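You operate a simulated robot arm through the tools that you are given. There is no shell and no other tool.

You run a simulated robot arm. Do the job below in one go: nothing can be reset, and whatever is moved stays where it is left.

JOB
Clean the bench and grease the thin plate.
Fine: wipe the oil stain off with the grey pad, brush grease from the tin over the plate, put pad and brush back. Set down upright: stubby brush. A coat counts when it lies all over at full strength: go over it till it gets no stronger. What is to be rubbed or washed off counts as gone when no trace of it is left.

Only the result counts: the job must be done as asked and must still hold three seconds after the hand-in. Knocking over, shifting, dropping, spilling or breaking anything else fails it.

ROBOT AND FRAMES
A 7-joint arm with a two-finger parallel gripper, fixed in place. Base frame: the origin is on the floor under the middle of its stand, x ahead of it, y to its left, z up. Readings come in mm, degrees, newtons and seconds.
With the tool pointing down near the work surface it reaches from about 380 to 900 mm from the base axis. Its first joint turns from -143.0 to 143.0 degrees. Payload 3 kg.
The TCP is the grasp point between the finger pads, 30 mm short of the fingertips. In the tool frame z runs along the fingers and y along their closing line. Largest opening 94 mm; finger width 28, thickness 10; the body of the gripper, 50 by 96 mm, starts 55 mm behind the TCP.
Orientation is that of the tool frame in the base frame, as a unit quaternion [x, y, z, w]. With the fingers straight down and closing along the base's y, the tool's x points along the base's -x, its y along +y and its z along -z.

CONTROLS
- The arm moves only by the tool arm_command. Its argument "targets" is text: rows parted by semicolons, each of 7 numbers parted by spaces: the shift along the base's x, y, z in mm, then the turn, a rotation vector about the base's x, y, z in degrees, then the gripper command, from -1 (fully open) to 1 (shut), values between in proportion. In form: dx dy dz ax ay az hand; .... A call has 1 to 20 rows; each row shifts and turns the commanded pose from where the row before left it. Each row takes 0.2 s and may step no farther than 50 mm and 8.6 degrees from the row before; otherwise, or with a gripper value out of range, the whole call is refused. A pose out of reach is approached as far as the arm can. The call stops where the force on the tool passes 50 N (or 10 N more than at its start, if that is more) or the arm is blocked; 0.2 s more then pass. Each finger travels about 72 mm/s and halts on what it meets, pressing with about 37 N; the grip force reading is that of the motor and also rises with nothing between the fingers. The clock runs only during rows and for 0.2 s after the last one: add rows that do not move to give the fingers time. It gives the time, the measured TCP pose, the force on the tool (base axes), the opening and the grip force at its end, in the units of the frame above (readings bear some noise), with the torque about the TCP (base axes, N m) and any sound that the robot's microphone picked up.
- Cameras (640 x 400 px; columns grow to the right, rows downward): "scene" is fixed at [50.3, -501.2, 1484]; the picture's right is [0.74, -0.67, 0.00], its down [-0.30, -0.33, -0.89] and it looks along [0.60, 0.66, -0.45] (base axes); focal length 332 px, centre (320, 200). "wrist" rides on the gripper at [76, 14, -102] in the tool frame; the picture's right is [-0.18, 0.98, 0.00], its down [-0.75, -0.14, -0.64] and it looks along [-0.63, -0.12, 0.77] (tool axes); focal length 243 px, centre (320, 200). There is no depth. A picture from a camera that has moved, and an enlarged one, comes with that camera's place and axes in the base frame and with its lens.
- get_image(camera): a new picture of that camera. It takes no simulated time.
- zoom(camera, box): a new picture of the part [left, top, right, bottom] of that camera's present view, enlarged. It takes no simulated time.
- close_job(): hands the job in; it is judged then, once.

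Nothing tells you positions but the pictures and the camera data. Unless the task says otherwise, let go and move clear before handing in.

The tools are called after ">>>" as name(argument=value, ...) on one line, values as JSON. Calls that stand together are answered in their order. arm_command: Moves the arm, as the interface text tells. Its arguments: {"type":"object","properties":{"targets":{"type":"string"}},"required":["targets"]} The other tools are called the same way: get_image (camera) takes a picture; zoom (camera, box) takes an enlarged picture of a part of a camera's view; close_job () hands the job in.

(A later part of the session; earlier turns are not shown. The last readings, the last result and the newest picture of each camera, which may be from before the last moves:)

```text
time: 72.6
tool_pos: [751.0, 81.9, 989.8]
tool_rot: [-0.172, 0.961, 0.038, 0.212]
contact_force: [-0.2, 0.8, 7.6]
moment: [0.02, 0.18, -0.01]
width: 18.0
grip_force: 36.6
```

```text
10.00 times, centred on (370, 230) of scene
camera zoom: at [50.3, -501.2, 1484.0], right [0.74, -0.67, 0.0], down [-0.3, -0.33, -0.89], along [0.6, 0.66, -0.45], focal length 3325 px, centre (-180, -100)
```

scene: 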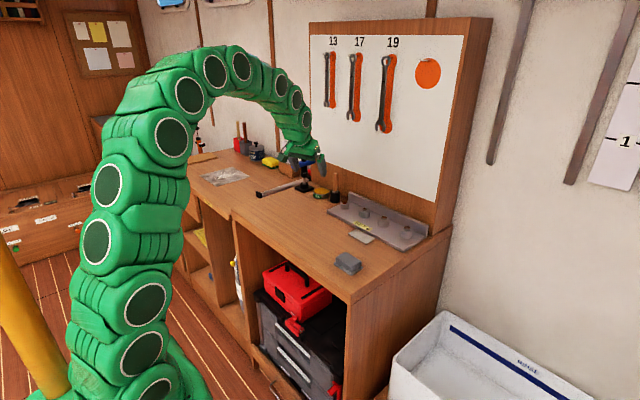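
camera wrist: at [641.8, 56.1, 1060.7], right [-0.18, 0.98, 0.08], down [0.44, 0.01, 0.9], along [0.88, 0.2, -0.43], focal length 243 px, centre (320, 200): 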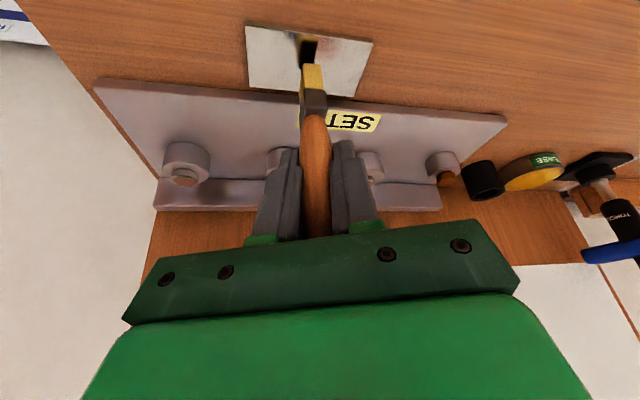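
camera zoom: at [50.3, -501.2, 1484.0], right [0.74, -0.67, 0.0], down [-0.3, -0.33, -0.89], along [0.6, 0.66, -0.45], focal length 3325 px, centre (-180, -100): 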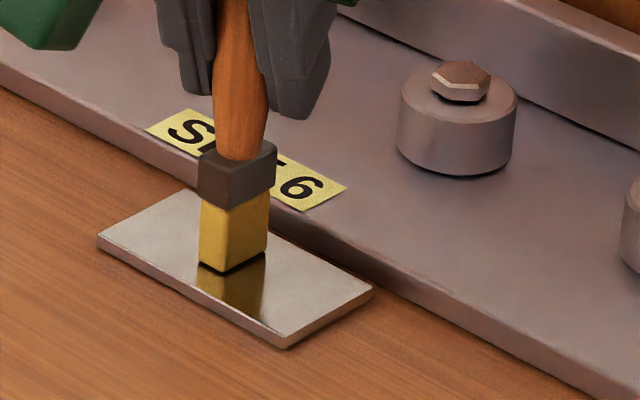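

Contact at about 7.6 N. I'll make a short test stroke and check that the plate does not slide.

>>> arm_command(targets="0 4 0 0 0 0 1; 0 5 0 0 0 0 1; 0 5 0 0 0 0 1; 0 0 0 0 0 0 1")

>>> zoom(camera="scene", box=[345, 210, 395, 250])

```text
time: 73.6
tool_pos: [752.8, 97.3, 988.4]
tool_rot: [-0.172, 0.961, 0.038, 0.211]
contact_force: [-0.4, -1.2, 8.1]
moment: [-0.1, 0.15, 0.0]
width: 17.8
grip_force: 37.3
```

```text
10.00 times, centred on (370, 230) of scene
camera zoom: at [50.3, -501.2, 1484.0], right [0.74, -0.67, 0.0], down [-0.3, -0.33, -0.89], along [0.6, 0.66, -0.45], focal length 3325 px, centre (-180, -100)
```

zoom: 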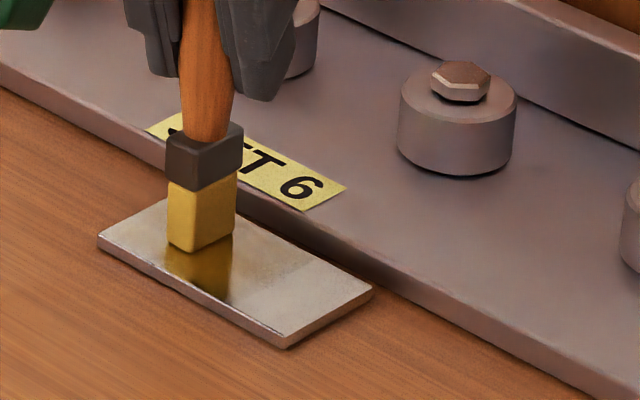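

The plate did not move and the friction is small. I'll raster now: out to the left end, then along the near edge.

>>> arm_command(targets="0 5 0 0 0 0 1; 0 5 0 0 0 0 1; 0 5 0 0 0 0 1; 0 5 0 0 0 0 1; -6 0 0 0 0 0 1; -6.4 0 0 0 0 0 1; 0 -5.8 0 0 0 0 1; 0 -5.8 0 0 0 0 1; 0 -5.8 0 0 0 0 1; 0 -5.8 0 0 0 0 1; 0 -5.8 0 0 0 0 1; 0 -5.8 0 0 0 0 1; 0 0 0 0 0 0 1")

>>> zoom(camera="scene", box=[345, 210, 395, 250])

>>> zoom(camera="wrist", box=[220, 0, 420, 140])

```text
time: 76.4
tool_pos: [739.9, 81.1, 987.8]
tool_rot: [-0.171, 0.961, 0.039, 0.213]
contact_force: [0.7, 0.4, 9.9]
moment: [0.1, 0.09, -0.01]
width: 17.8
grip_force: 37.5
```

```text
10.00 times, centred on (370, 230) of scene
camera zoom: at [50.3, -501.2, 1484.0], right [0.74, -0.67, 0.0], down [-0.3, -0.33, -0.89], along [0.6, 0.66, -0.45], focal length 3325 px, centre (-180, -100)
```

zoom: 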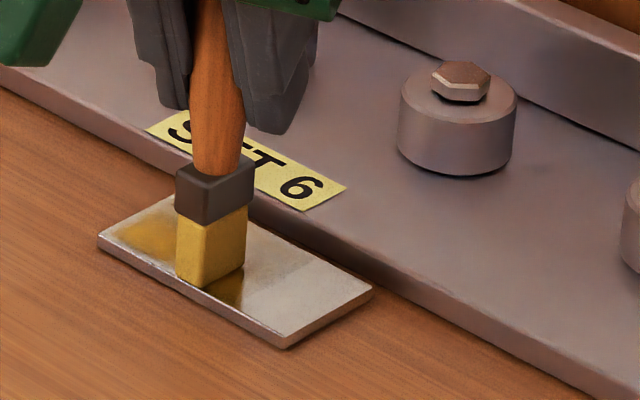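

```text
2.86 times, centred on (320, 70) of wrist
camera zoom: at [630.8, 55.6, 1049.6], right [-0.18, 0.98, 0.08], down [0.44, 0.01, 0.9], along [0.88, 0.2, -0.43], focal length 693 px, centre (320, 571)
```

zoom: 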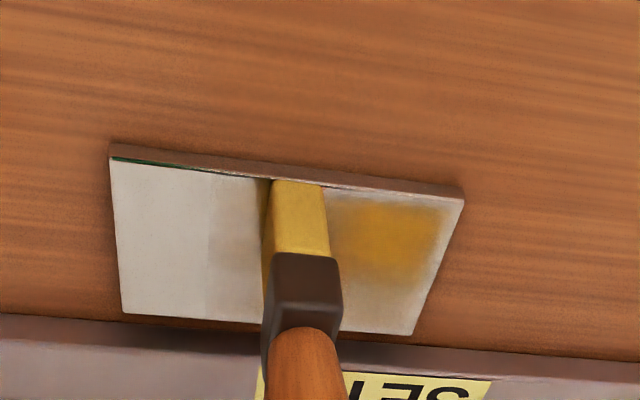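

Grease is going on with a soft edge, so I need to reach slightly further toward the plate edges. I'll continue along the near side to the right end.

>>> arm_command(targets="-1.5 -6 0 0 0 0 1; 0 -6 0 0 0 0 1; 0 -6 0 0 0 0 1; 0 -6 0 0 0 0 1; 0 -6 0 0 0 0 1; 0 -6 0 0 0 0 1; 6 0 0 0 0 0 1; 4 0 0 0 0 0 1; 0 6 0 0 0 0 1; 0 6 0 0 0 0 1; 0 6 0 0 0 0 1; 0 6 0 0 0 0 1; 0 6 0 0 0 0 1; 0 6 0 0 0 0 1; 0 6 0 0 0 0 1; 0 6 0 0 0 0 1; 0 6 0 0 0 0 1; 0 6 0 0 0 0 1; 0 6 0 0 0 0 1; 0 0 0 0 0 0 1")

>>> zoom(camera="scene", box=[345, 210, 395, 250])

>>> zoom(camera="wrist", box=[220, 0, 420, 140])

```text
time: 80.6
tool_pos: [747.2, 111.2, 988.8]
tool_rot: [-0.171, 0.962, 0.037, 0.211]
contact_force: [-0.5, -0.2, 0.1]
moment: [-0.01, -0.01, 0.0]
width: 18.1
grip_force: 36.8
```

```text
10.00 times, centred on (370, 230) of scene
camera zoom: at [50.3, -501.2, 1484.0], right [0.74, -0.67, 0.0], down [-0.3, -0.33, -0.89], along [0.6, 0.66, -0.45], focal length 3325 px, centre (-180, -100)
```

zoom: 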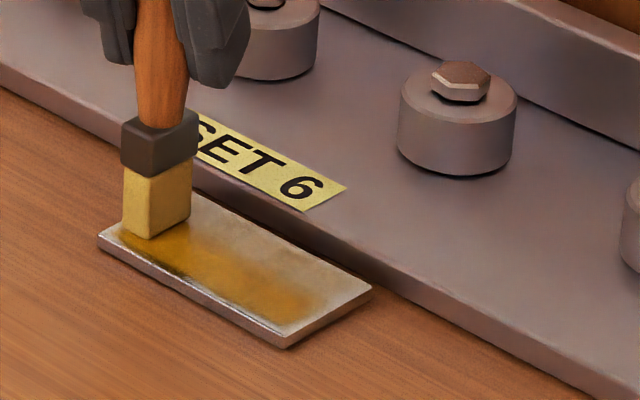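

```text
2.86 times, centred on (320, 70) of wrist
camera zoom: at [638.6, 86.5, 1050.0], right [-0.18, 0.98, 0.08], down [0.44, 0.01, 0.9], along [0.88, 0.2, -0.43], focal length 693 px, centre (320, 571)
```

zoom: 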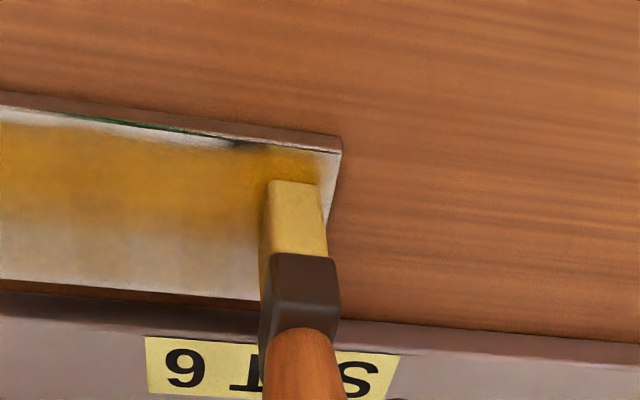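

The brush's colour is fading and contact went light. I'll press 0.5 mm more and continue over the left end and the rear half, then reload.

>>> arm_command(targets="0 3 -0.5 0 0 0 1; 0 5 0 0 0 0 1; 6 0 0 0 0 0 1; 6 0 0 0 0 0 1; 6 0 0 0 0 0 1; 0 -6 0 0 0 0 1; 0 -6 0 0 0 0 1; 0 -6 0 0 0 0 1; 0 -6 0 0 0 0 1; 0 -6 0 0 0 0 1; 0 -6 0 0 0 0 1; 0 0 0 0 0 0 1")

>>> zoom(camera="scene", box=[345, 210, 395, 250])

>>> zoom(camera="wrist", box=[220, 0, 420, 140])

```text
time: 83.2
tool_pos: [768.1, 82.8, 987.4]
tool_rot: [-0.171, 0.961, 0.038, 0.212]
contact_force: [-1.3, 3.4, 11.5]
moment: [0.21, 0.21, -0.02]
width: 18.0
grip_force: 36.9
```

```text
10.00 times, centred on (370, 230) of scene
camera zoom: at [50.3, -501.2, 1484.0], right [0.74, -0.67, 0.0], down [-0.3, -0.33, -0.89], along [0.6, 0.66, -0.45], focal length 3325 px, centre (-180, -100)
```

zoom: 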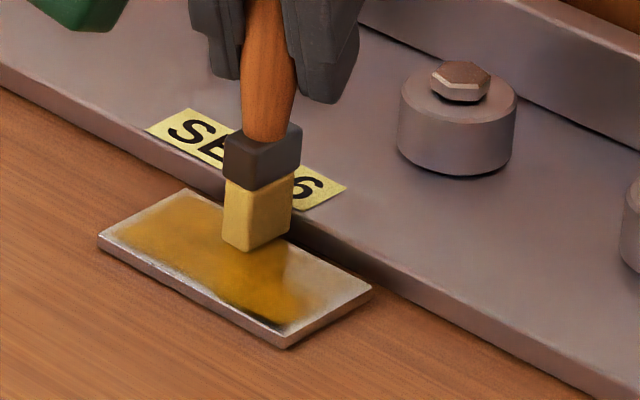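

```text
2.86 times, centred on (320, 70) of wrist
camera zoom: at [658.2, 58.0, 1049.3], right [-0.18, 0.98, 0.08], down [0.44, 0.01, 0.9], along [0.88, 0.2, -0.43], focal length 693 px, centre (320, 571)
```

zoom: 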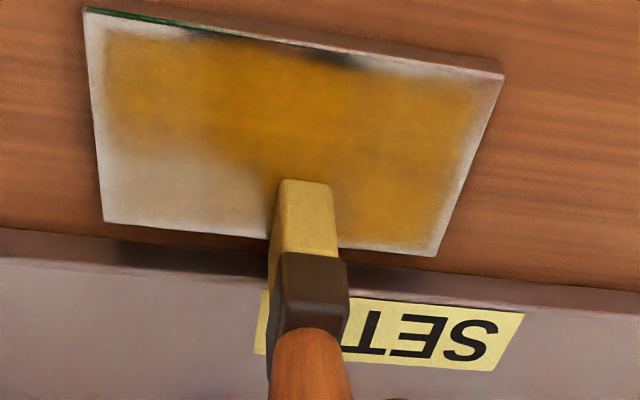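

Coverage is growing well. I'll finish the rear strip to the right end, then go back for more grease.

>>> arm_command(targets="0 -6 0 0 0 0 1; 0 -6 0 0 0 0 1; 0 -6 0 0 0 0 1; 0 -6 0 0 0 0 1; 0 -6 0 0 0 0 1; 0 -6 0 0 0 0 1; 0 -4 0 0 0 0 1; -6 0 0 0 0 0 1; -6 0 0 0 0 0 1; -6 0 0 0 0 0 1; -6 0 0 0 0 0 1; -6 0 0 0 0 0 1; 0 0 0 0 0 0 1")

>>> zoom(camera="scene", box=[345, 210, 395, 250])

>>> zoom(camera="wrist", box=[220, 0, 420, 140])

```text
time: 86.0
tool_pos: [736.2, 42.2, 987.8]
tool_rot: [-0.171, 0.961, 0.038, 0.212]
contact_force: [-1.4, 1.5, 3.5]
moment: [0.07, 0.13, 0.0]
width: 18.0
grip_force: 37.1
```

```text
10.00 times, centred on (370, 230) of scene
camera zoom: at [50.3, -501.2, 1484.0], right [0.74, -0.67, 0.0], down [-0.3, -0.33, -0.89], along [0.6, 0.66, -0.45], focal length 3325 px, centre (-180, -100)
```

zoom: 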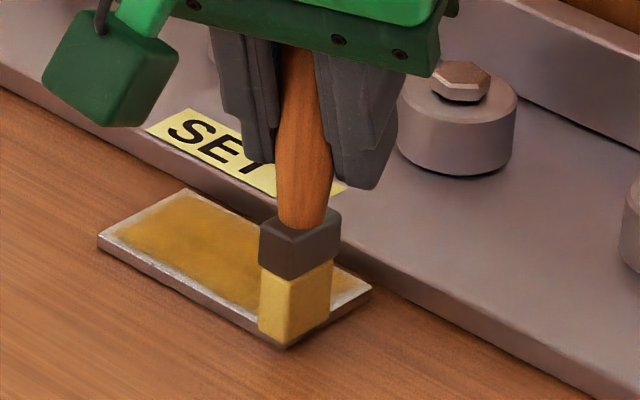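

```text
2.86 times, centred on (320, 70) of wrist
camera zoom: at [627.1, 16.9, 1049.3], right [-0.18, 0.98, 0.08], down [0.44, 0.01, 0.9], along [0.88, 0.2, -0.43], focal length 693 px, centre (320, 571)
```

zoom: 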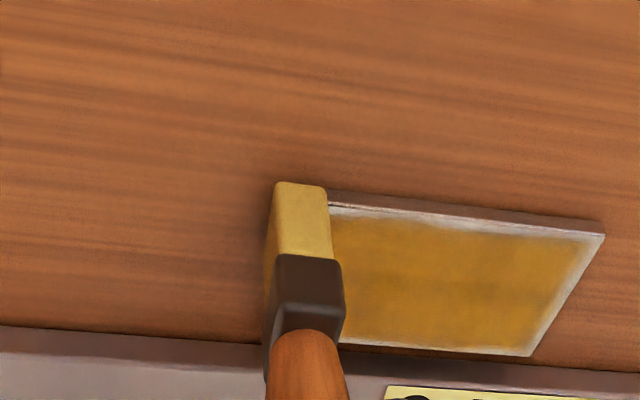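

Good coverage; only the rim is pale. I'll make a perimeter pass with the brush slightly overhanging the near edge and the left end.

>>> arm_command(targets="-3 0 0 0 0 0 1; 0 6 0 0 0 0 1; 0 6 0 0 0 0 1; 0 6 0 0 0 0 1; 0 6 0 0 0 0 1; 0 6 0 0 0 0 1; 0 6 0 0 0 0 1; 0 6 0 0 0 0 1; 0 6 0 0 0 0 1; 0 6 0 0 0 0 1; 0 6 0 0 0 0 1; 0 6 0 0 0 0 1; 0 6 0 0 0 0 1; 0 6 0 0 0 0 1; 0 0 0 0 0 0 1")

>>> zoom(camera="scene", box=[345, 210, 395, 250])

>>> zoom(camera="wrist", box=[220, 0, 420, 140])

```text
time: 89.2
tool_pos: [732.9, 122.6, 987.2]
tool_rot: [-0.171, 0.961, 0.037, 0.212]
contact_force: [0.9, -1.1, 9.8]
moment: [-0.14, 0.03, 0.03]
width: 17.9
grip_force: 37.2
```

```text
10.00 times, centred on (370, 230) of scene
camera zoom: at [50.3, -501.2, 1484.0], right [0.74, -0.67, 0.0], down [-0.3, -0.33, -0.89], along [0.6, 0.66, -0.45], focal length 3325 px, centre (-180, -100)
```

zoom: 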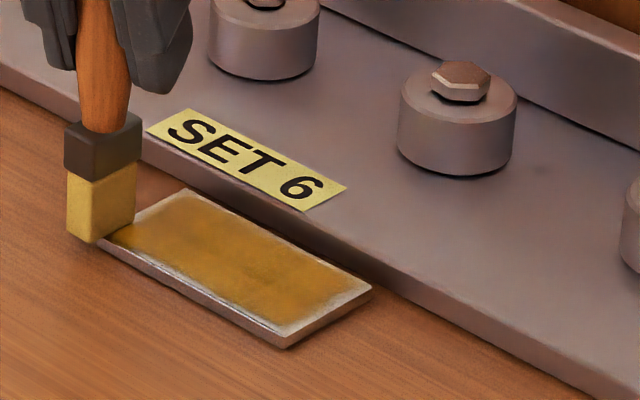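

```text
2.86 times, centred on (320, 70) of wrist
camera zoom: at [623.5, 97.3, 1049.1], right [-0.18, 0.98, 0.08], down [0.44, 0.01, 0.9], along [0.88, 0.2, -0.43], focal length 693 px, centre (320, 571)
```

zoom: 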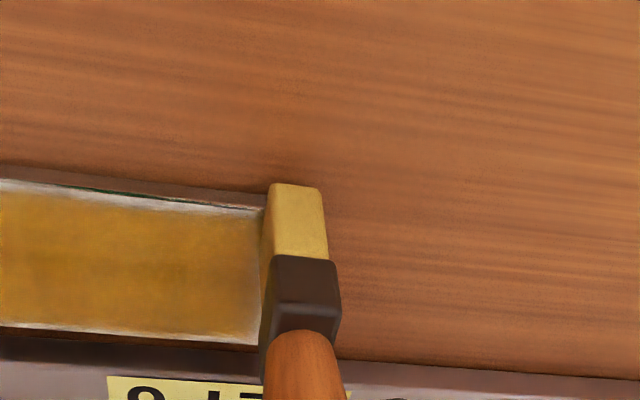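

The brush is getting lean. I'll lift and go back to the tin to reload.

>>> arm_command(targets="0 0 5 0 0 0 1; 0 0 10 0 0 0 1; 0 0 15 0 0 0 1; 0 0 16 0 0 0 1; 0 0 16 0 0 0 1; 6 13 0 0 0 0 1; 10 21 0 0 0 0 1; 12 25.5 0 0 0 0 1; 12 25.5 0 0 0 0 1; 12 25.5 0 0 0 0 1; 12 25.5 0 0 0 0 1; 12 25.5 0 0 0 0 1; 12 25.5 0 0 0 0 1; 12 25.5 0 0 0 0 1; 12 25.5 0 0 0 0 1; 8 16 0 0 0 0 1; 6.85 14.7 0 0 0 0 1; 0 0 0 0 0 0 1")

>>> zoom(camera="scene", box=[290, 150, 360, 210])

>>> zoom(camera="scene", box=[345, 215, 385, 250])

```text
time: 93.0
tool_pos: [860.3, 393.5, 1048.7]
tool_rot: [-0.17, 0.962, 0.037, 0.212]
contact_force: [0.3, 0.0, -0.4]
moment: [0.0, -0.01, 0.03]
width: 18.0
grip_force: 36.7
```

```text
6.67 times, centred on (325, 180) of scene
camera zoom: at [50.3, -501.2, 1484.0], right [0.74, -0.67, 0.0], down [-0.3, -0.33, -0.89], along [0.6, 0.66, -0.45], focal length 2217 px, centre (287, 333)
```

zoom: 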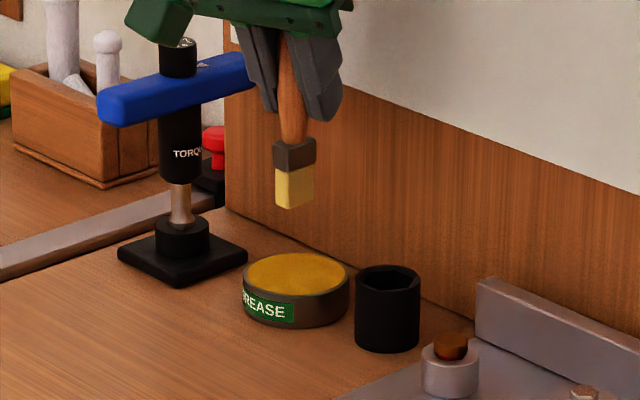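

```text
11.43 times, centred on (365, 232) of scene
camera zoom: at [50.3, -501.2, 1484.0], right [0.74, -0.67, 0.0], down [-0.3, -0.33, -0.89], along [0.6, 0.66, -0.45], focal length 3800 px, centre (-194, -171)
```

zoom: 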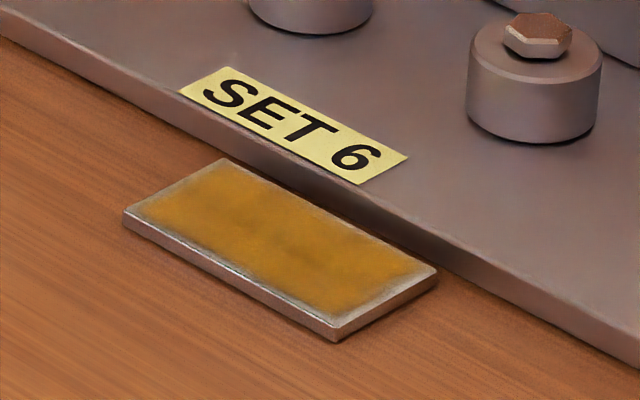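

The coat shows a pale rim that I'll work on after reloading. I'm dipping again now.

>>> arm_command(targets="0 0 -12 0 0 0 1; 0 0 -14 0 0 0 1; 0 0 -12 0 0 0 1; 0 0 -5 0 0 0 1; 0 0 -2.3 0 0 0 1; 0 0 -1 0 0 0 1; 0 0 -1 0 0 0 1; 0 0 0 0 0 0 1; 0 0 0 0 0 0 1; 0 0 0 0 0 0 1")

>>> zoom(camera="scene", box=[305, 165, 345, 200])

```text
time: 95.2
tool_pos: [859.7, 390.3, 1002.6]
tool_rot: [-0.171, 0.961, 0.038, 0.212]
contact_force: [0.2, 2.3, 15.4]
moment: [0.06, 0.13, 0.0]
width: 17.9
grip_force: 36.8
```

```text
11.43 times, centred on (325, 182) of scene
camera zoom: at [50.3, -501.2, 1484.0], right [0.74, -0.67, 0.0], down [-0.3, -0.33, -0.89], along [0.6, 0.66, -0.45], focal length 3800 px, centre (263, 400)
```

zoom: 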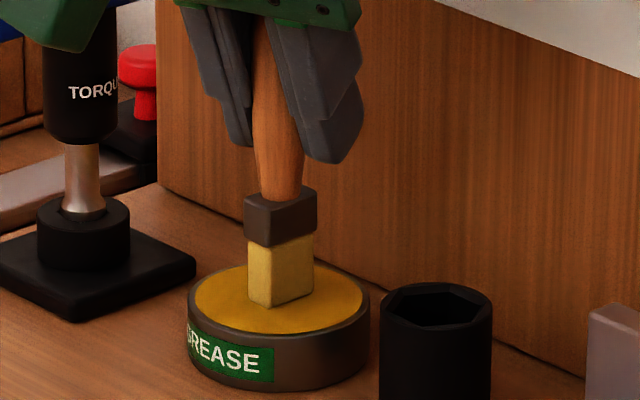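

The bristles still look a bit pale; I'll dwell and press a touch more to take up grease.

>>> arm_command(targets="0 2 0 0 0 0 1; 2 0 0 0 0 0 1; 0 -3 0 0 0 0 1; -2 0 0 0 0 0 1; 0 1 0 0 0 0 1; 0 0 0 0 0 0 1; 0 0 0 0 0 0 1")

>>> zoom(camera="scene", box=[305, 165, 345, 200])

```text
time: 96.8
tool_pos: [859.7, 389.3, 1001.5]
tool_rot: [-0.171, 0.962, 0.037, 0.211]
contact_force: [2.2, -2.4, 17.7]
moment: [-0.22, 0.07, 0.03]
width: 18.0
grip_force: 36.9
```

```text
11.43 times, centred on (325, 182) of scene
camera zoom: at [50.3, -501.2, 1484.0], right [0.74, -0.67, 0.0], down [-0.3, -0.33, -0.89], along [0.6, 0.66, -0.45], focal length 3800 px, centre (263, 400)
```

zoom: 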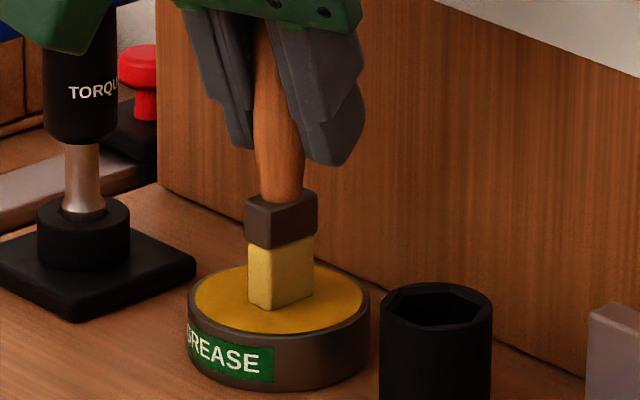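

I can't tell whether it reloaded. I'll lift a little and look at the bristles in better light.

>>> arm_command(targets="0 0 3 0 0 0 1; 0 0 6 0 0 0 1; 0 0 10 0 0 0 1; 0 0 10 0 0 0 1; 0 0 0 0 0 0 1")

>>> zoom(camera="scene", box=[305, 165, 345, 200])

>>> zoom(camera="wrist", box=[250, 0, 400, 130])

```text
time: 98.0
tool_pos: [860.5, 390.2, 1031.3]
tool_rot: [-0.171, 0.961, 0.038, 0.213]
contact_force: [-0.7, -0.1, 0.0]
moment: [-0.01, -0.03, -0.01]
width: 18.1
grip_force: 37.1
```

```text
11.43 times, centred on (325, 182) of scene
camera zoom: at [50.3, -501.2, 1484.0], right [0.74, -0.67, 0.0], down [-0.3, -0.33, -0.89], along [0.6, 0.66, -0.45], focal length 3800 px, centre (263, 400)
```

zoom: 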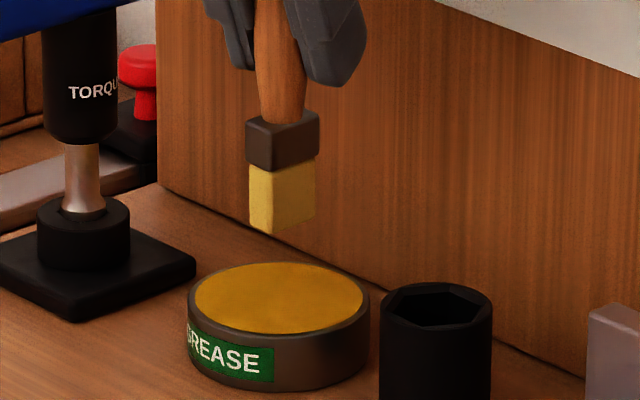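

```text
3.08 times, centred on (325, 65) of wrist
camera zoom: at [751.8, 365.0, 1093.1], right [-0.18, 0.98, 0.08], down [0.44, 0.01, 0.9], along [0.88, 0.2, -0.43], focal length 746 px, centre (305, 615)
```

zoom: 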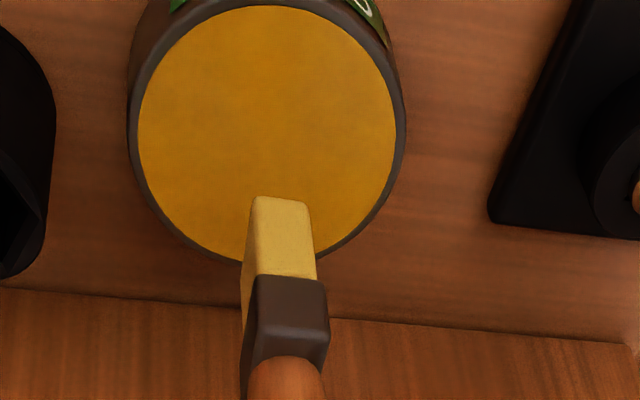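

I'll zoom in tightly on the bristles to judge the colour.

>>> zoom(camera="scene", box=[322, 172, 338, 188])

```text
16.00 times, centred on (330, 180) of scene
camera zoom: at [50.3, -501.2, 1484.0], right [0.74, -0.67, 0.0], down [-0.3, -0.33, -0.89], along [0.6, 0.66, -0.45], focal length 5320 px, centre (160, 520)
```

zoom: 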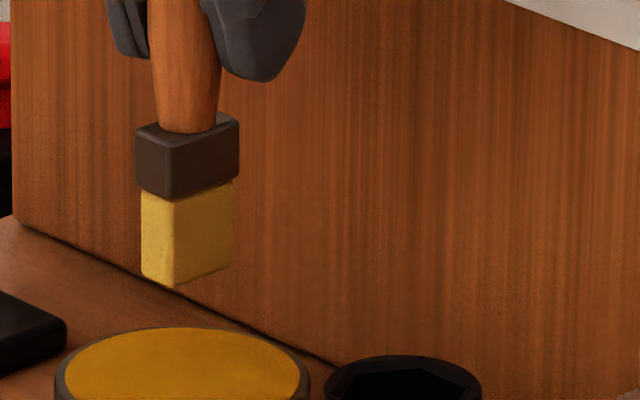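

I'll carry the brush to the near-right corner of the plate and see how strongly it lays grease there.

>>> arm_command(targets="0 0 9 0 0 0 1; 0 0 9 0 0 0 1; -5 -14 0 0 0 0 1; -8 -22 0 0 0 0 1; -10 -27.5 0 0 0 0 1; -10 -27.5 0 0 0 0 1; -10 -27.5 0 0 0 0 1; -10 -27.5 0 0 0 0 1; -10 -27.5 0 0 0 0 1; -10 -27.5 0 0 0 0 1; -10 -27.5 0 0 0 0 1; -10 -27.5 0 0 0 0 1; -10 -27.5 0 0 0 0 1; -10 -27.5 0 0 0 0 1; -7.85 -20 0 0 0 0 1; -5 -13.7 0 0 0 0 1; 0 0 -14 0 0 0 1; 0 0 -14 0 0 0 1; 0 0 -12 0 0 0 1; 0 0 -10 0 0 0 1")

>>> zoom(camera="scene", box=[345, 210, 395, 250])

>>> zoom(camera="wrist", box=[220, 0, 460, 140])

```text
time: 102.2
tool_pos: [735.1, 45.6, 1000.3]
tool_rot: [-0.171, 0.962, 0.038, 0.212]
contact_force: [0.2, 0.5, -0.9]
moment: [-0.01, -0.02, 0.02]
width: 17.7
grip_force: 37.3
```

```text
10.00 times, centred on (370, 230) of scene
camera zoom: at [50.3, -501.2, 1484.0], right [0.74, -0.67, 0.0], down [-0.3, -0.33, -0.89], along [0.6, 0.66, -0.45], focal length 3325 px, centre (-180, -100)
```

zoom: 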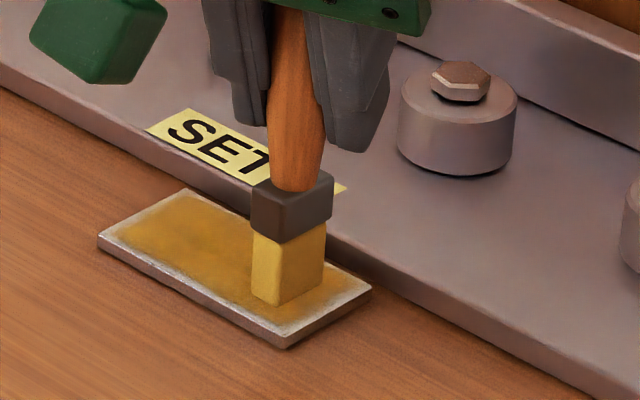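

```text
2.67 times, centred on (340, 70) of wrist
camera zoom: at [624.9, 19.8, 1061.7], right [-0.18, 0.98, 0.08], down [0.44, 0.01, 0.9], along [0.88, 0.2, -0.43], focal length 647 px, centre (267, 547)
```

zoom: 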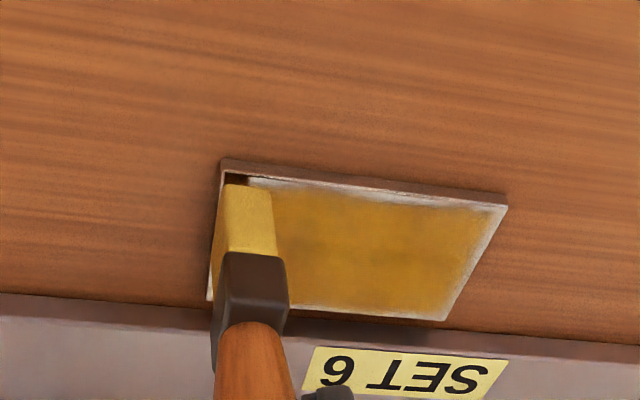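

The brush looks golden again. I'll press down at the near-right corner and run along the near edge.

>>> arm_command(targets="0 0 -8 0 0 0 1; 0 0 -2.5 0 0 0 1; 0 0 -1.2 0 0 0 1; 0 -3 0 0 0 0 1; 0 5 0 0 0 0 1; 0 5 0 0 0 0 1; 0 5 0 0 0 0 1; 0 5 0 0 0 0 1; 0 5 0 0 0 0 1; 0 5 0 0 0 0 1; 0 5 0 0 0 0 1; 0 5 0 0 0 0 1; 0 0 0 0 0 0 1")

>>> zoom(camera="scene", box=[345, 210, 395, 250])

>>> zoom(camera="wrist", box=[220, 0, 420, 140])

```text
time: 105.0
tool_pos: [735.0, 81.1, 986.9]
tool_rot: [-0.171, 0.962, 0.038, 0.212]
contact_force: [0.1, -2.2, 8.4]
moment: [-0.14, 0.04, 0.0]
width: 17.8
grip_force: 37.0
```

```text
10.00 times, centred on (370, 230) of scene
camera zoom: at [50.3, -501.2, 1484.0], right [0.74, -0.67, 0.0], down [-0.3, -0.33, -0.89], along [0.6, 0.66, -0.45], focal length 3325 px, centre (-180, -100)
```

zoom: 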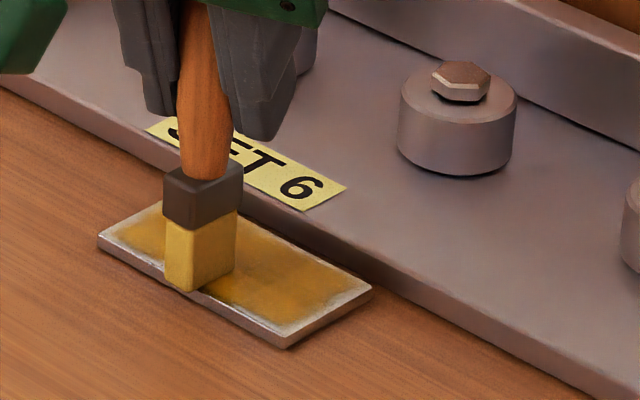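

```text
2.86 times, centred on (320, 70) of wrist
camera zoom: at [625.9, 56.5, 1048.8], right [-0.18, 0.98, 0.08], down [0.44, 0.01, 0.9], along [0.88, 0.2, -0.43], focal length 693 px, centre (320, 571)
```

zoom: 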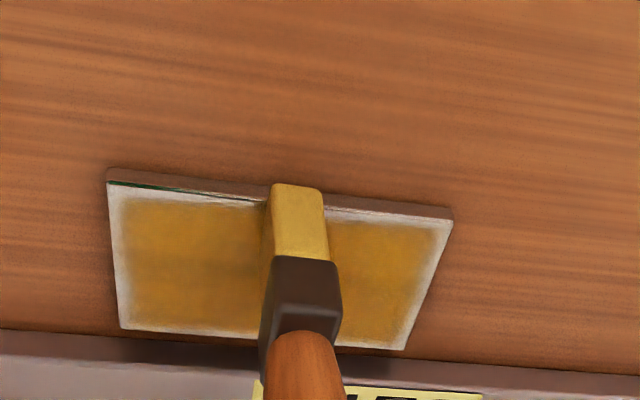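

The narrow pale rim persists evenly on all sides even where the brush fully covered it, so it looks like the coat's natural border. I'll keep going over the whole face in lanes to build full strength.

>>> arm_command(targets="2 5 0 0 0 0 1; 0 6 0 0 0 0 1; 0 6 0 0 0 0 1; 0 6 0 0 0 0 1; 0 6 0 0 0 0 1; 0 6 0 0 0 0 1; 0 4 0 0 0 0 1; 6 0 0 0 0 0 1; 5 0 0 0 0 0 1; 0 -6 0 0 0 0 1; 0 -6 0 0 0 0 1; 0 -6 0 0 0 0 1; 0 -6 0 0 0 0 1; 0 -6 0 0 0 0 1; 0 -6 0 0 0 0 1; 0 -6 0 0 0 0 1; 0 -6 0 0 0 0 1; 0 -6 0 0 0 0 1; 0 -6 0 0 0 0 1; 0 0 0 0 0 0 1")

>>> zoom(camera="scene", box=[345, 210, 395, 250])

>>> zoom(camera="wrist", box=[220, 0, 420, 140])

```text
time: 109.2
tool_pos: [747.3, 61.4, 985.7]
tool_rot: [-0.171, 0.961, 0.038, 0.212]
contact_force: [-0.1, 1.0, 4.5]
moment: [0.06, 0.08, 0.01]
width: 17.9
grip_force: 37.0
```

```text
10.00 times, centred on (370, 230) of scene
camera zoom: at [50.3, -501.2, 1484.0], right [0.74, -0.67, 0.0], down [-0.3, -0.33, -0.89], along [0.6, 0.66, -0.45], focal length 3325 px, centre (-180, -100)
```

zoom: 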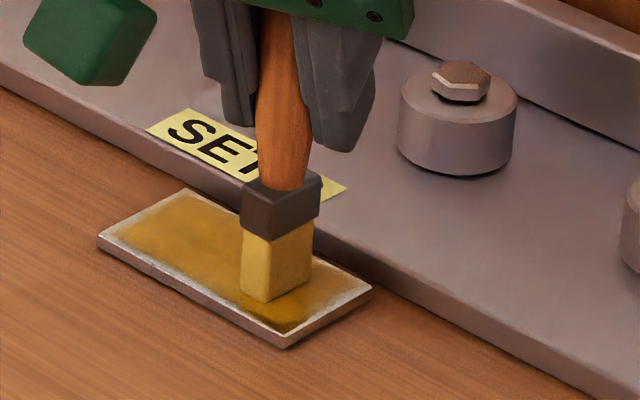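

```text
2.86 times, centred on (320, 70) of wrist
camera zoom: at [639.0, 35.7, 1049.0], right [-0.18, 0.98, 0.08], down [0.44, 0.01, 0.9], along [0.88, 0.2, -0.43], focal length 693 px, centre (320, 571)
```

zoom: 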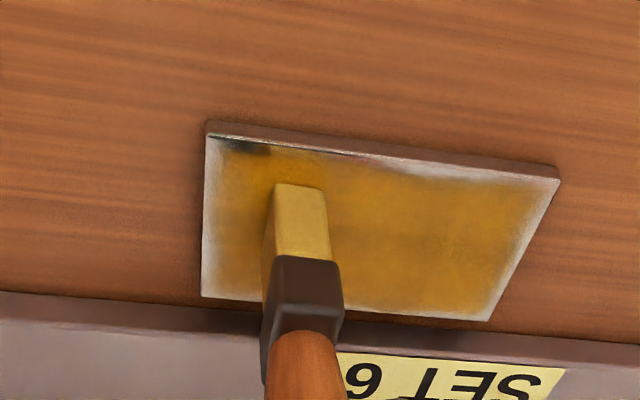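

Contact is steady. I'll carry on with the remaining lanes on the rear half.

>>> arm_command(targets="0 -6 -0.1 0 0 0 1; 0 -6 0 0 0 0 1; 0 -6 0 0 0 0 1; 5 0 0 0 0 0 1; 5 0 0 0 0 0 1; 0 6 0 0 0 0 1; 0 6 0 0 0 0 1; 0 6 0 0 0 0 1; 0 6 0 0 0 0 1; 0 6 0 0 0 0 1; 0 6 0 0 0 0 1; 0 6 0 0 0 0 1; 0 6 0 0 0 0 1; 0 6 0 0 0 0 1; 0 6 0 0 0 0 1; 0 6 0 0 0 0 1; 0 6 0 0 0 0 1; 0 5 0 0 0 0 1; 0 0 0 0 0 0 1")

>>> zoom(camera="scene", box=[345, 210, 395, 250])

>>> zoom(camera="wrist", box=[200, 0, 400, 140])

```text
time: 113.2
tool_pos: [757.6, 119.7, 986.7]
tool_rot: [-0.171, 0.962, 0.038, 0.211]
contact_force: [-0.5, -3.6, 15.1]
moment: [-0.33, 0.23, 0.01]
width: 18.5
grip_force: 36.7
```

```text
10.00 times, centred on (370, 230) of scene
camera zoom: at [50.3, -501.2, 1484.0], right [0.74, -0.67, 0.0], down [-0.3, -0.33, -0.89], along [0.6, 0.66, -0.45], focal length 3325 px, centre (-180, -100)
```

zoom: 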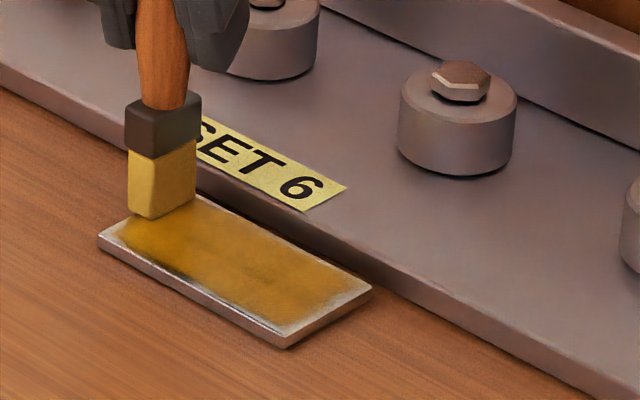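

```text
2.86 times, centred on (300, 70) of wrist
camera zoom: at [648.1, 95.2, 1048.5], right [-0.18, 0.98, 0.08], down [0.44, 0.01, 0.9], along [0.88, 0.2, -0.43], focal length 693 px, centre (377, 571)
```

zoom: 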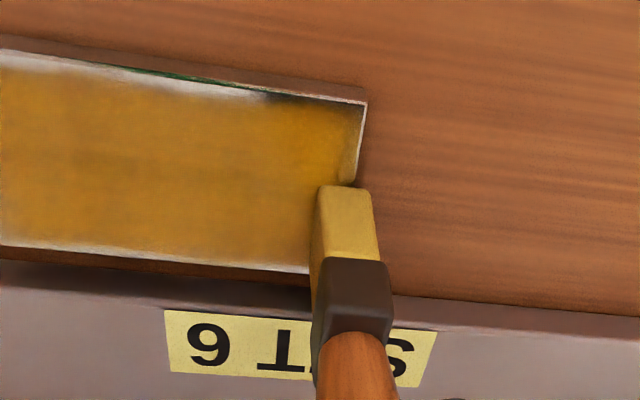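

The near edge still shows a pale strip, so the brush may sit further back than I reckoned. With the bristles touching the plate I'll zoom in and measure the brush against the plate edges directly.

>>> zoom(camera="scene", box=[352, 218, 384, 246])

>>> zoom(camera="wrist", box=[260, 30, 360, 110])

```text
14.29 times, centred on (368, 232) of scene
camera zoom: at [50.3, -501.2, 1484.0], right [0.74, -0.67, 0.0], down [-0.3, -0.33, -0.89], along [0.6, 0.66, -0.45], focal length 4750 px, centre (-366, -257)
```

zoom: 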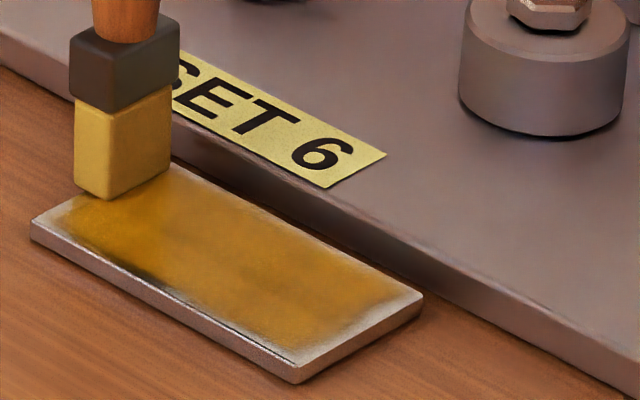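

```text
5.00 times, centred on (310, 70) of wrist
camera zoom: at [648.1, 95.2, 1048.5], right [-0.18, 0.98, 0.08], down [0.44, 0.01, 0.9], along [0.88, 0.2, -0.43], focal length 1213 px, centre (370, 850)
```

zoom: 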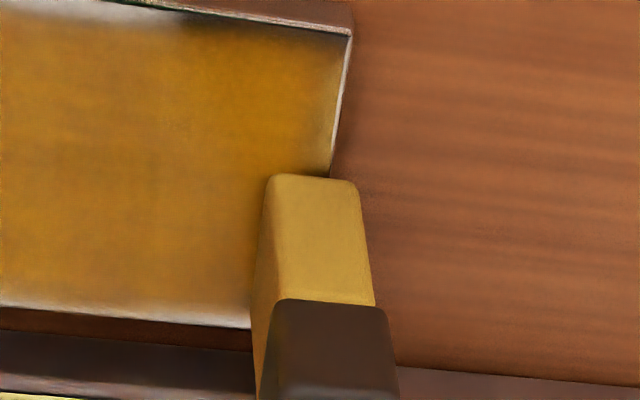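

Brush and plate line up within about 2 mm of my reckoning, so the pale rim is mostly thin coat. I'll reload and inspect the plate unobstructed while the arm is away.

>>> arm_command(targets="0 0 5 0 0 0 1; 0 0 10 0 0 0 1; 0 0 15 0 0 0 1; 0 0 16 0 0 0 1; 0 0 16 0 0 0 1; 5 13 0 0 0 0 1; 8 21 0 0 0 0 1; 10 26.5 0 0 0 0 1; 10 26.5 0 0 0 0 1; 10 26.5 0 0 0 0 1; 10 26.5 0 0 0 0 1; 10 26.5 0 0 0 0 1; 10 26.5 0 0 0 0 1; 10 26.5 0 0 0 0 1; 10 26.5 0 0 0 0 1; 6 15 0 0 0 0 1; 3.85 8.7 0 0 0 0 1; 0 0 0 0 0 0 1")

>>> zoom(camera="scene", box=[345, 215, 385, 250])

>>> zoom(camera="scene", box=[320, 165, 340, 182])

>>> zoom(camera="wrist", box=[0, 0, 320, 140])

```text
time: 117.0
tool_pos: [860.2, 388.8, 1049.6]
tool_rot: [-0.172, 0.961, 0.038, 0.211]
contact_force: [0.1, 0.1, -0.3]
moment: [0.03, 0.01, 0.0]
width: 18.3
grip_force: 37.5
```

```text
11.43 times, centred on (365, 232) of scene
camera zoom: at [50.3, -501.2, 1484.0], right [0.74, -0.67, 0.0], down [-0.3, -0.33, -0.89], along [0.6, 0.66, -0.45], focal length 3800 px, centre (-194, -171)
```

zoom: 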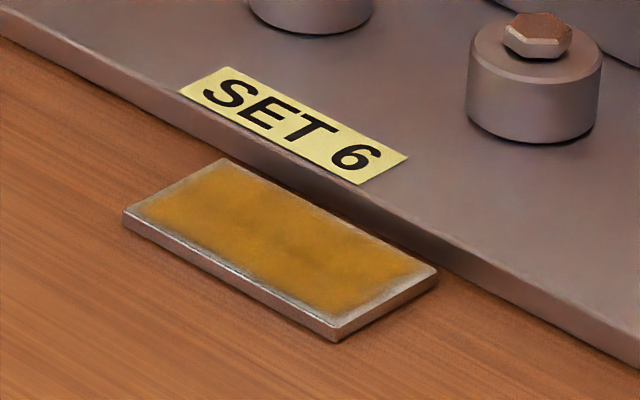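

```text
16.00 times, centred on (330, 174) of scene
camera zoom: at [50.3, -501.2, 1484.0], right [0.74, -0.67, 0.0], down [-0.3, -0.33, -0.89], along [0.6, 0.66, -0.45], focal length 5320 px, centre (160, 624)
```

zoom: 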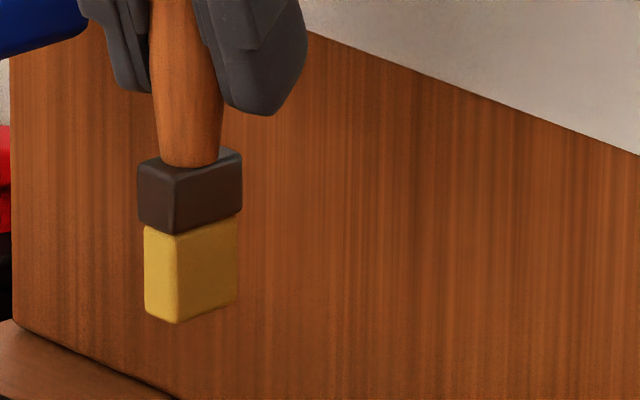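

```text
2.00 times, centred on (160, 70) of wrist
camera zoom: at [751.0, 363.7, 1111.9], right [-0.18, 0.98, 0.08], down [0.44, 0.01, 0.9], along [0.88, 0.2, -0.43], focal length 485 px, centre (640, 460)
```

zoom: 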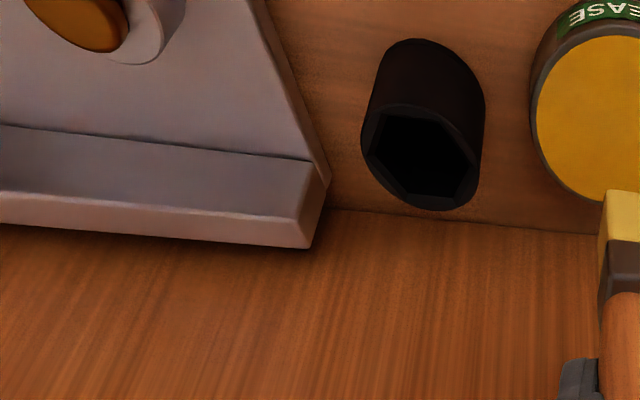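

After two loads the plate looks nearly identical to before, suggesting the interior is saturated and the rim is how the coat is drawn. I'll record a close "before" view, reload, and do a deliberate edge pass to test that.

>>> zoom(camera="scene", box=[350, 226, 366, 242])

>>> zoom(camera="scene", box=[366, 230, 386, 248])

>>> arm_command(targets="0 0 -12 0 0 0 1; 0 0 -14 0 0 0 1; 0 0 -12 0 0 0 1; 0 0 -5 0 0 0 1; 0 0 -2.3 0 0 0 1; 0 0 -1 0 0 0 1; 0 0 -0.6 0 0 0 1; 0 0 0 0 0 0 1; 0 0 0 0 0 0 1; 0 0 0 0 0 0 1")

>>> zoom(camera="scene", box=[320, 170, 340, 188])

```text
16.00 times, centred on (358, 234) of scene
camera zoom: at [50.3, -501.2, 1484.0], right [0.74, -0.67, 0.0], down [-0.3, -0.33, -0.89], along [0.6, 0.66, -0.45], focal length 5320 px, centre (-288, -344)
```

zoom: 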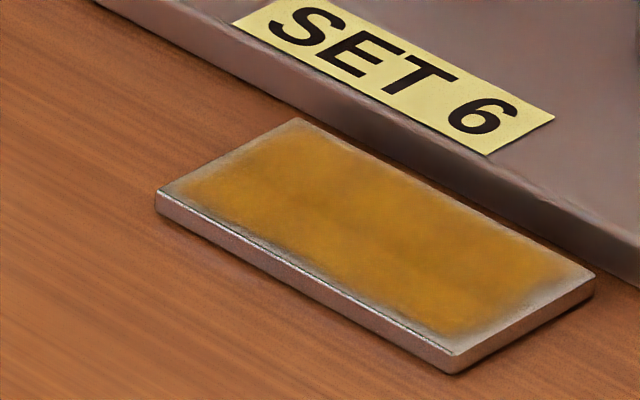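

```text
16.00 times, centred on (376, 239) of scene
camera zoom: at [50.3, -501.2, 1484.0], right [0.74, -0.67, 0.0], down [-0.3, -0.33, -0.89], along [0.6, 0.66, -0.45], focal length 5320 px, centre (-576, -424)
```

zoom: 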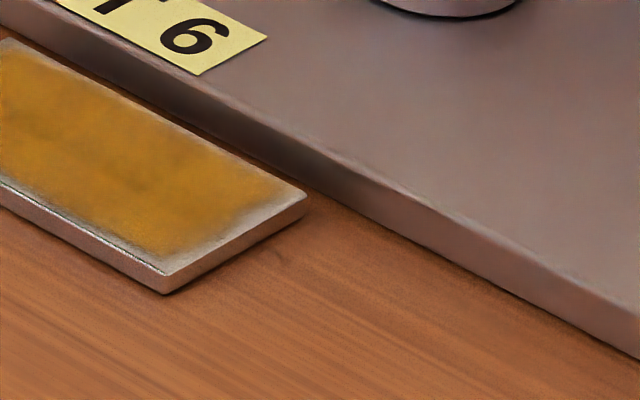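

```text
time: 119.2
tool_pos: [860.1, 389.4, 1003.1]
tool_rot: [-0.171, 0.961, 0.038, 0.212]
contact_force: [0.8, 1.0, 10.0]
moment: [0.03, 0.05, 0.02]
width: 18.0
grip_force: 36.5
```

```text
16.00 times, centred on (330, 179) of scene
camera zoom: at [50.3, -501.2, 1484.0], right [0.74, -0.67, 0.0], down [-0.3, -0.33, -0.89], along [0.6, 0.66, -0.45], focal length 5320 px, centre (160, 536)
```

zoom: 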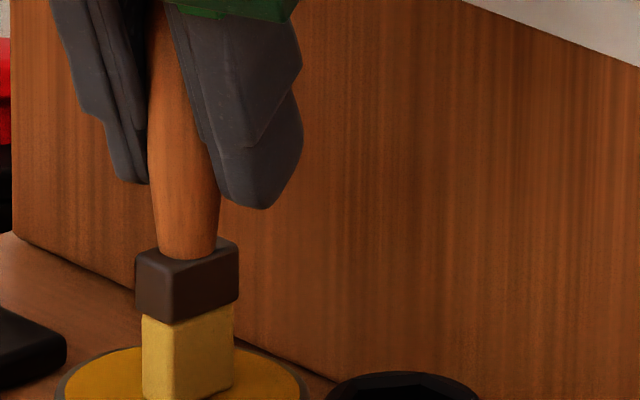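

The right end of the plate is paler, and the contact force there was lower (3–4 N). I'll carry this new load to the right end and press a bit harder.

>>> arm_command(targets="0 0 5 0 0 0 1; 0 0 12 0 0 0 1; 0 0 15 0 0 0 1; 0 0 15 0 0 0 1; -5 -14 0 0 0 0 1; -8 -22 0 0 0 0 1; -9.6 -27.5 0 0 0 0 1; -9.6 -27.5 0 0 0 0 1; -9.6 -27.5 0 0 0 0 1; -9.6 -27.5 0 0 0 0 1; -9.6 -27.5 0 0 0 0 1; -9.6 -27.5 0 0 0 0 1; -9.6 -27.5 0 0 0 0 1; -9.6 -27.5 0 0 0 0 1; -9.6 -27.5 0 0 0 0 1; -9.6 -27.5 0 0 0 0 1; -7.85 -20 0 0 0 0 1; -5 -13.7 0 0 0 0 1; 0 0 -14 0 0 0 1; 0 0 -14 0 0 0 1")

>>> zoom(camera="scene", box=[345, 205, 395, 250])

>>> zoom(camera="wrist", box=[260, 20, 440, 130])

```text
time: 123.4
tool_pos: [737.7, 45.4, 1020.6]
tool_rot: [-0.172, 0.961, 0.039, 0.211]
contact_force: [0.0, -0.1, -0.4]
moment: [0.0, 0.01, -0.01]
width: 18.1
grip_force: 36.3
```

```text
8.89 times, centred on (370, 228) of scene
camera zoom: at [50.3, -501.2, 1484.0], right [0.74, -0.67, 0.0], down [-0.3, -0.33, -0.89], along [0.6, 0.66, -0.45], focal length 2956 px, centre (-124, -44)
```

zoom: 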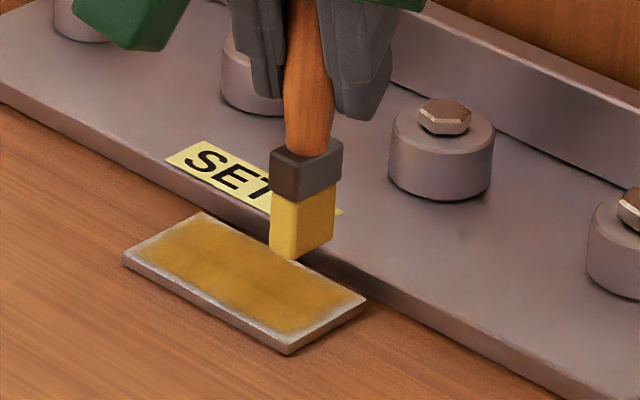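

```text
3.56 times, centred on (350, 75) of wrist
camera zoom: at [629.1, 20.7, 1082.6], right [-0.18, 0.98, 0.08], down [0.44, 0.01, 0.9], along [0.88, 0.2, -0.43], focal length 863 px, centre (213, 644)
```

zoom: 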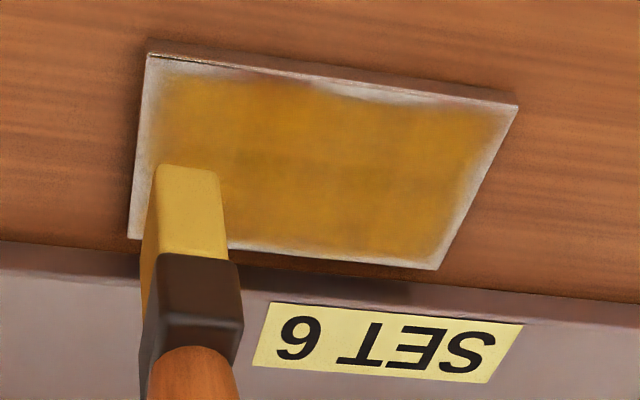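

I'll lower onto the right end and check the contact force.

>>> arm_command(targets="0 0 -12 0 0 0 1; 0 0 -12 0 0 0 1; 0 0 -7 0 0 0 1; 0 0 -2 0 0 0 1; 0 0 -1.1 0 0 0 1; 0 0 -0.4 0 0 0 1; 0 0 0 0 0 0 1")

>>> zoom(camera="scene", box=[360, 222, 388, 248])

```text
time: 125.0
tool_pos: [738.3, 44.9, 988.2]
tool_rot: [-0.172, 0.961, 0.038, 0.212]
contact_force: [0.9, -0.5, 5.9]
moment: [-0.04, 0.02, 0.01]
width: 18.0
grip_force: 37.4
```

```text
15.38 times, centred on (374, 235) of scene
camera zoom: at [50.3, -501.2, 1484.0], right [0.74, -0.67, 0.0], down [-0.3, -0.33, -0.89], along [0.6, 0.66, -0.45], focal length 5116 px, centre (-511, -338)
```

zoom: 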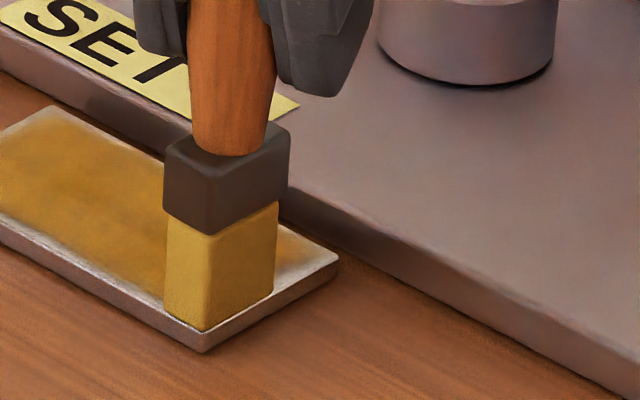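

The brush corner is flush with the plate corner here, so my offsets were about 2.5 mm off and the edges need more overhang. I'll sweep the right end with the brush well over the edge.

>>> arm_command(targets="0 -3 -0.3 0 0 0 1; 0 -3 0 0 0 0 1; -4 0 0 0 0 0 1; -4 0 0 0 0 0 1; 5 0 0 0 0 0 1; 5 0 0 0 0 0 1; 5 0 0 0 0 0 1; 5 0 0 0 0 0 1; 5 0 0 0 0 0 1; 5 0 0 0 0 0 1; 5 0 0 0 0 0 1; 0 0 0 0 0 0 1")

>>> zoom(camera="scene", box=[360, 222, 388, 248])

>>> zoom(camera="wrist", box=[260, 0, 440, 120])

```text
time: 127.6
tool_pos: [765.7, 40.4, 986.3]
tool_rot: [-0.172, 0.962, 0.038, 0.211]
contact_force: [-6.3, 0.3, 21.8]
moment: [0.06, 0.58, 0.04]
width: 18.1
grip_force: 37.2
```

```text
15.38 times, centred on (374, 235) of scene
camera zoom: at [50.3, -501.2, 1484.0], right [0.74, -0.67, 0.0], down [-0.3, -0.33, -0.89], along [0.6, 0.66, -0.45], focal length 5116 px, centre (-511, -338)
```

zoom: 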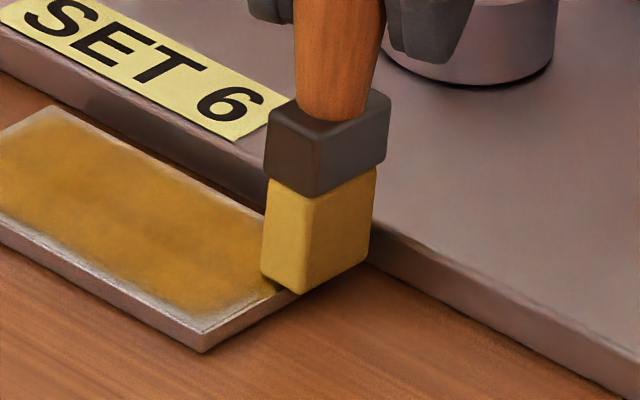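

```text
3.33 times, centred on (350, 60) of wrist
camera zoom: at [656.9, 14.7, 1048.1], right [-0.18, 0.98, 0.08], down [0.44, 0.01, 0.9], along [0.88, 0.2, -0.43], focal length 809 px, centre (220, 667)
```

zoom: 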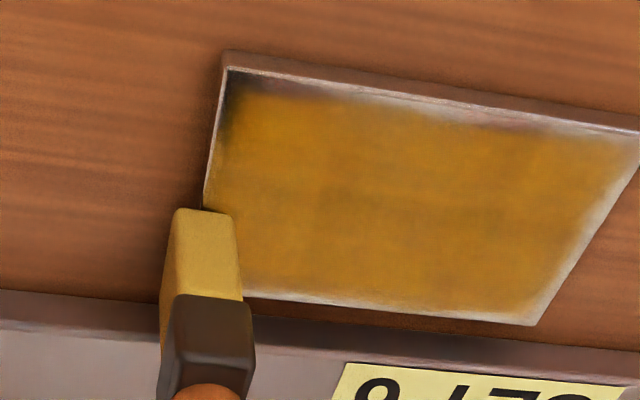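

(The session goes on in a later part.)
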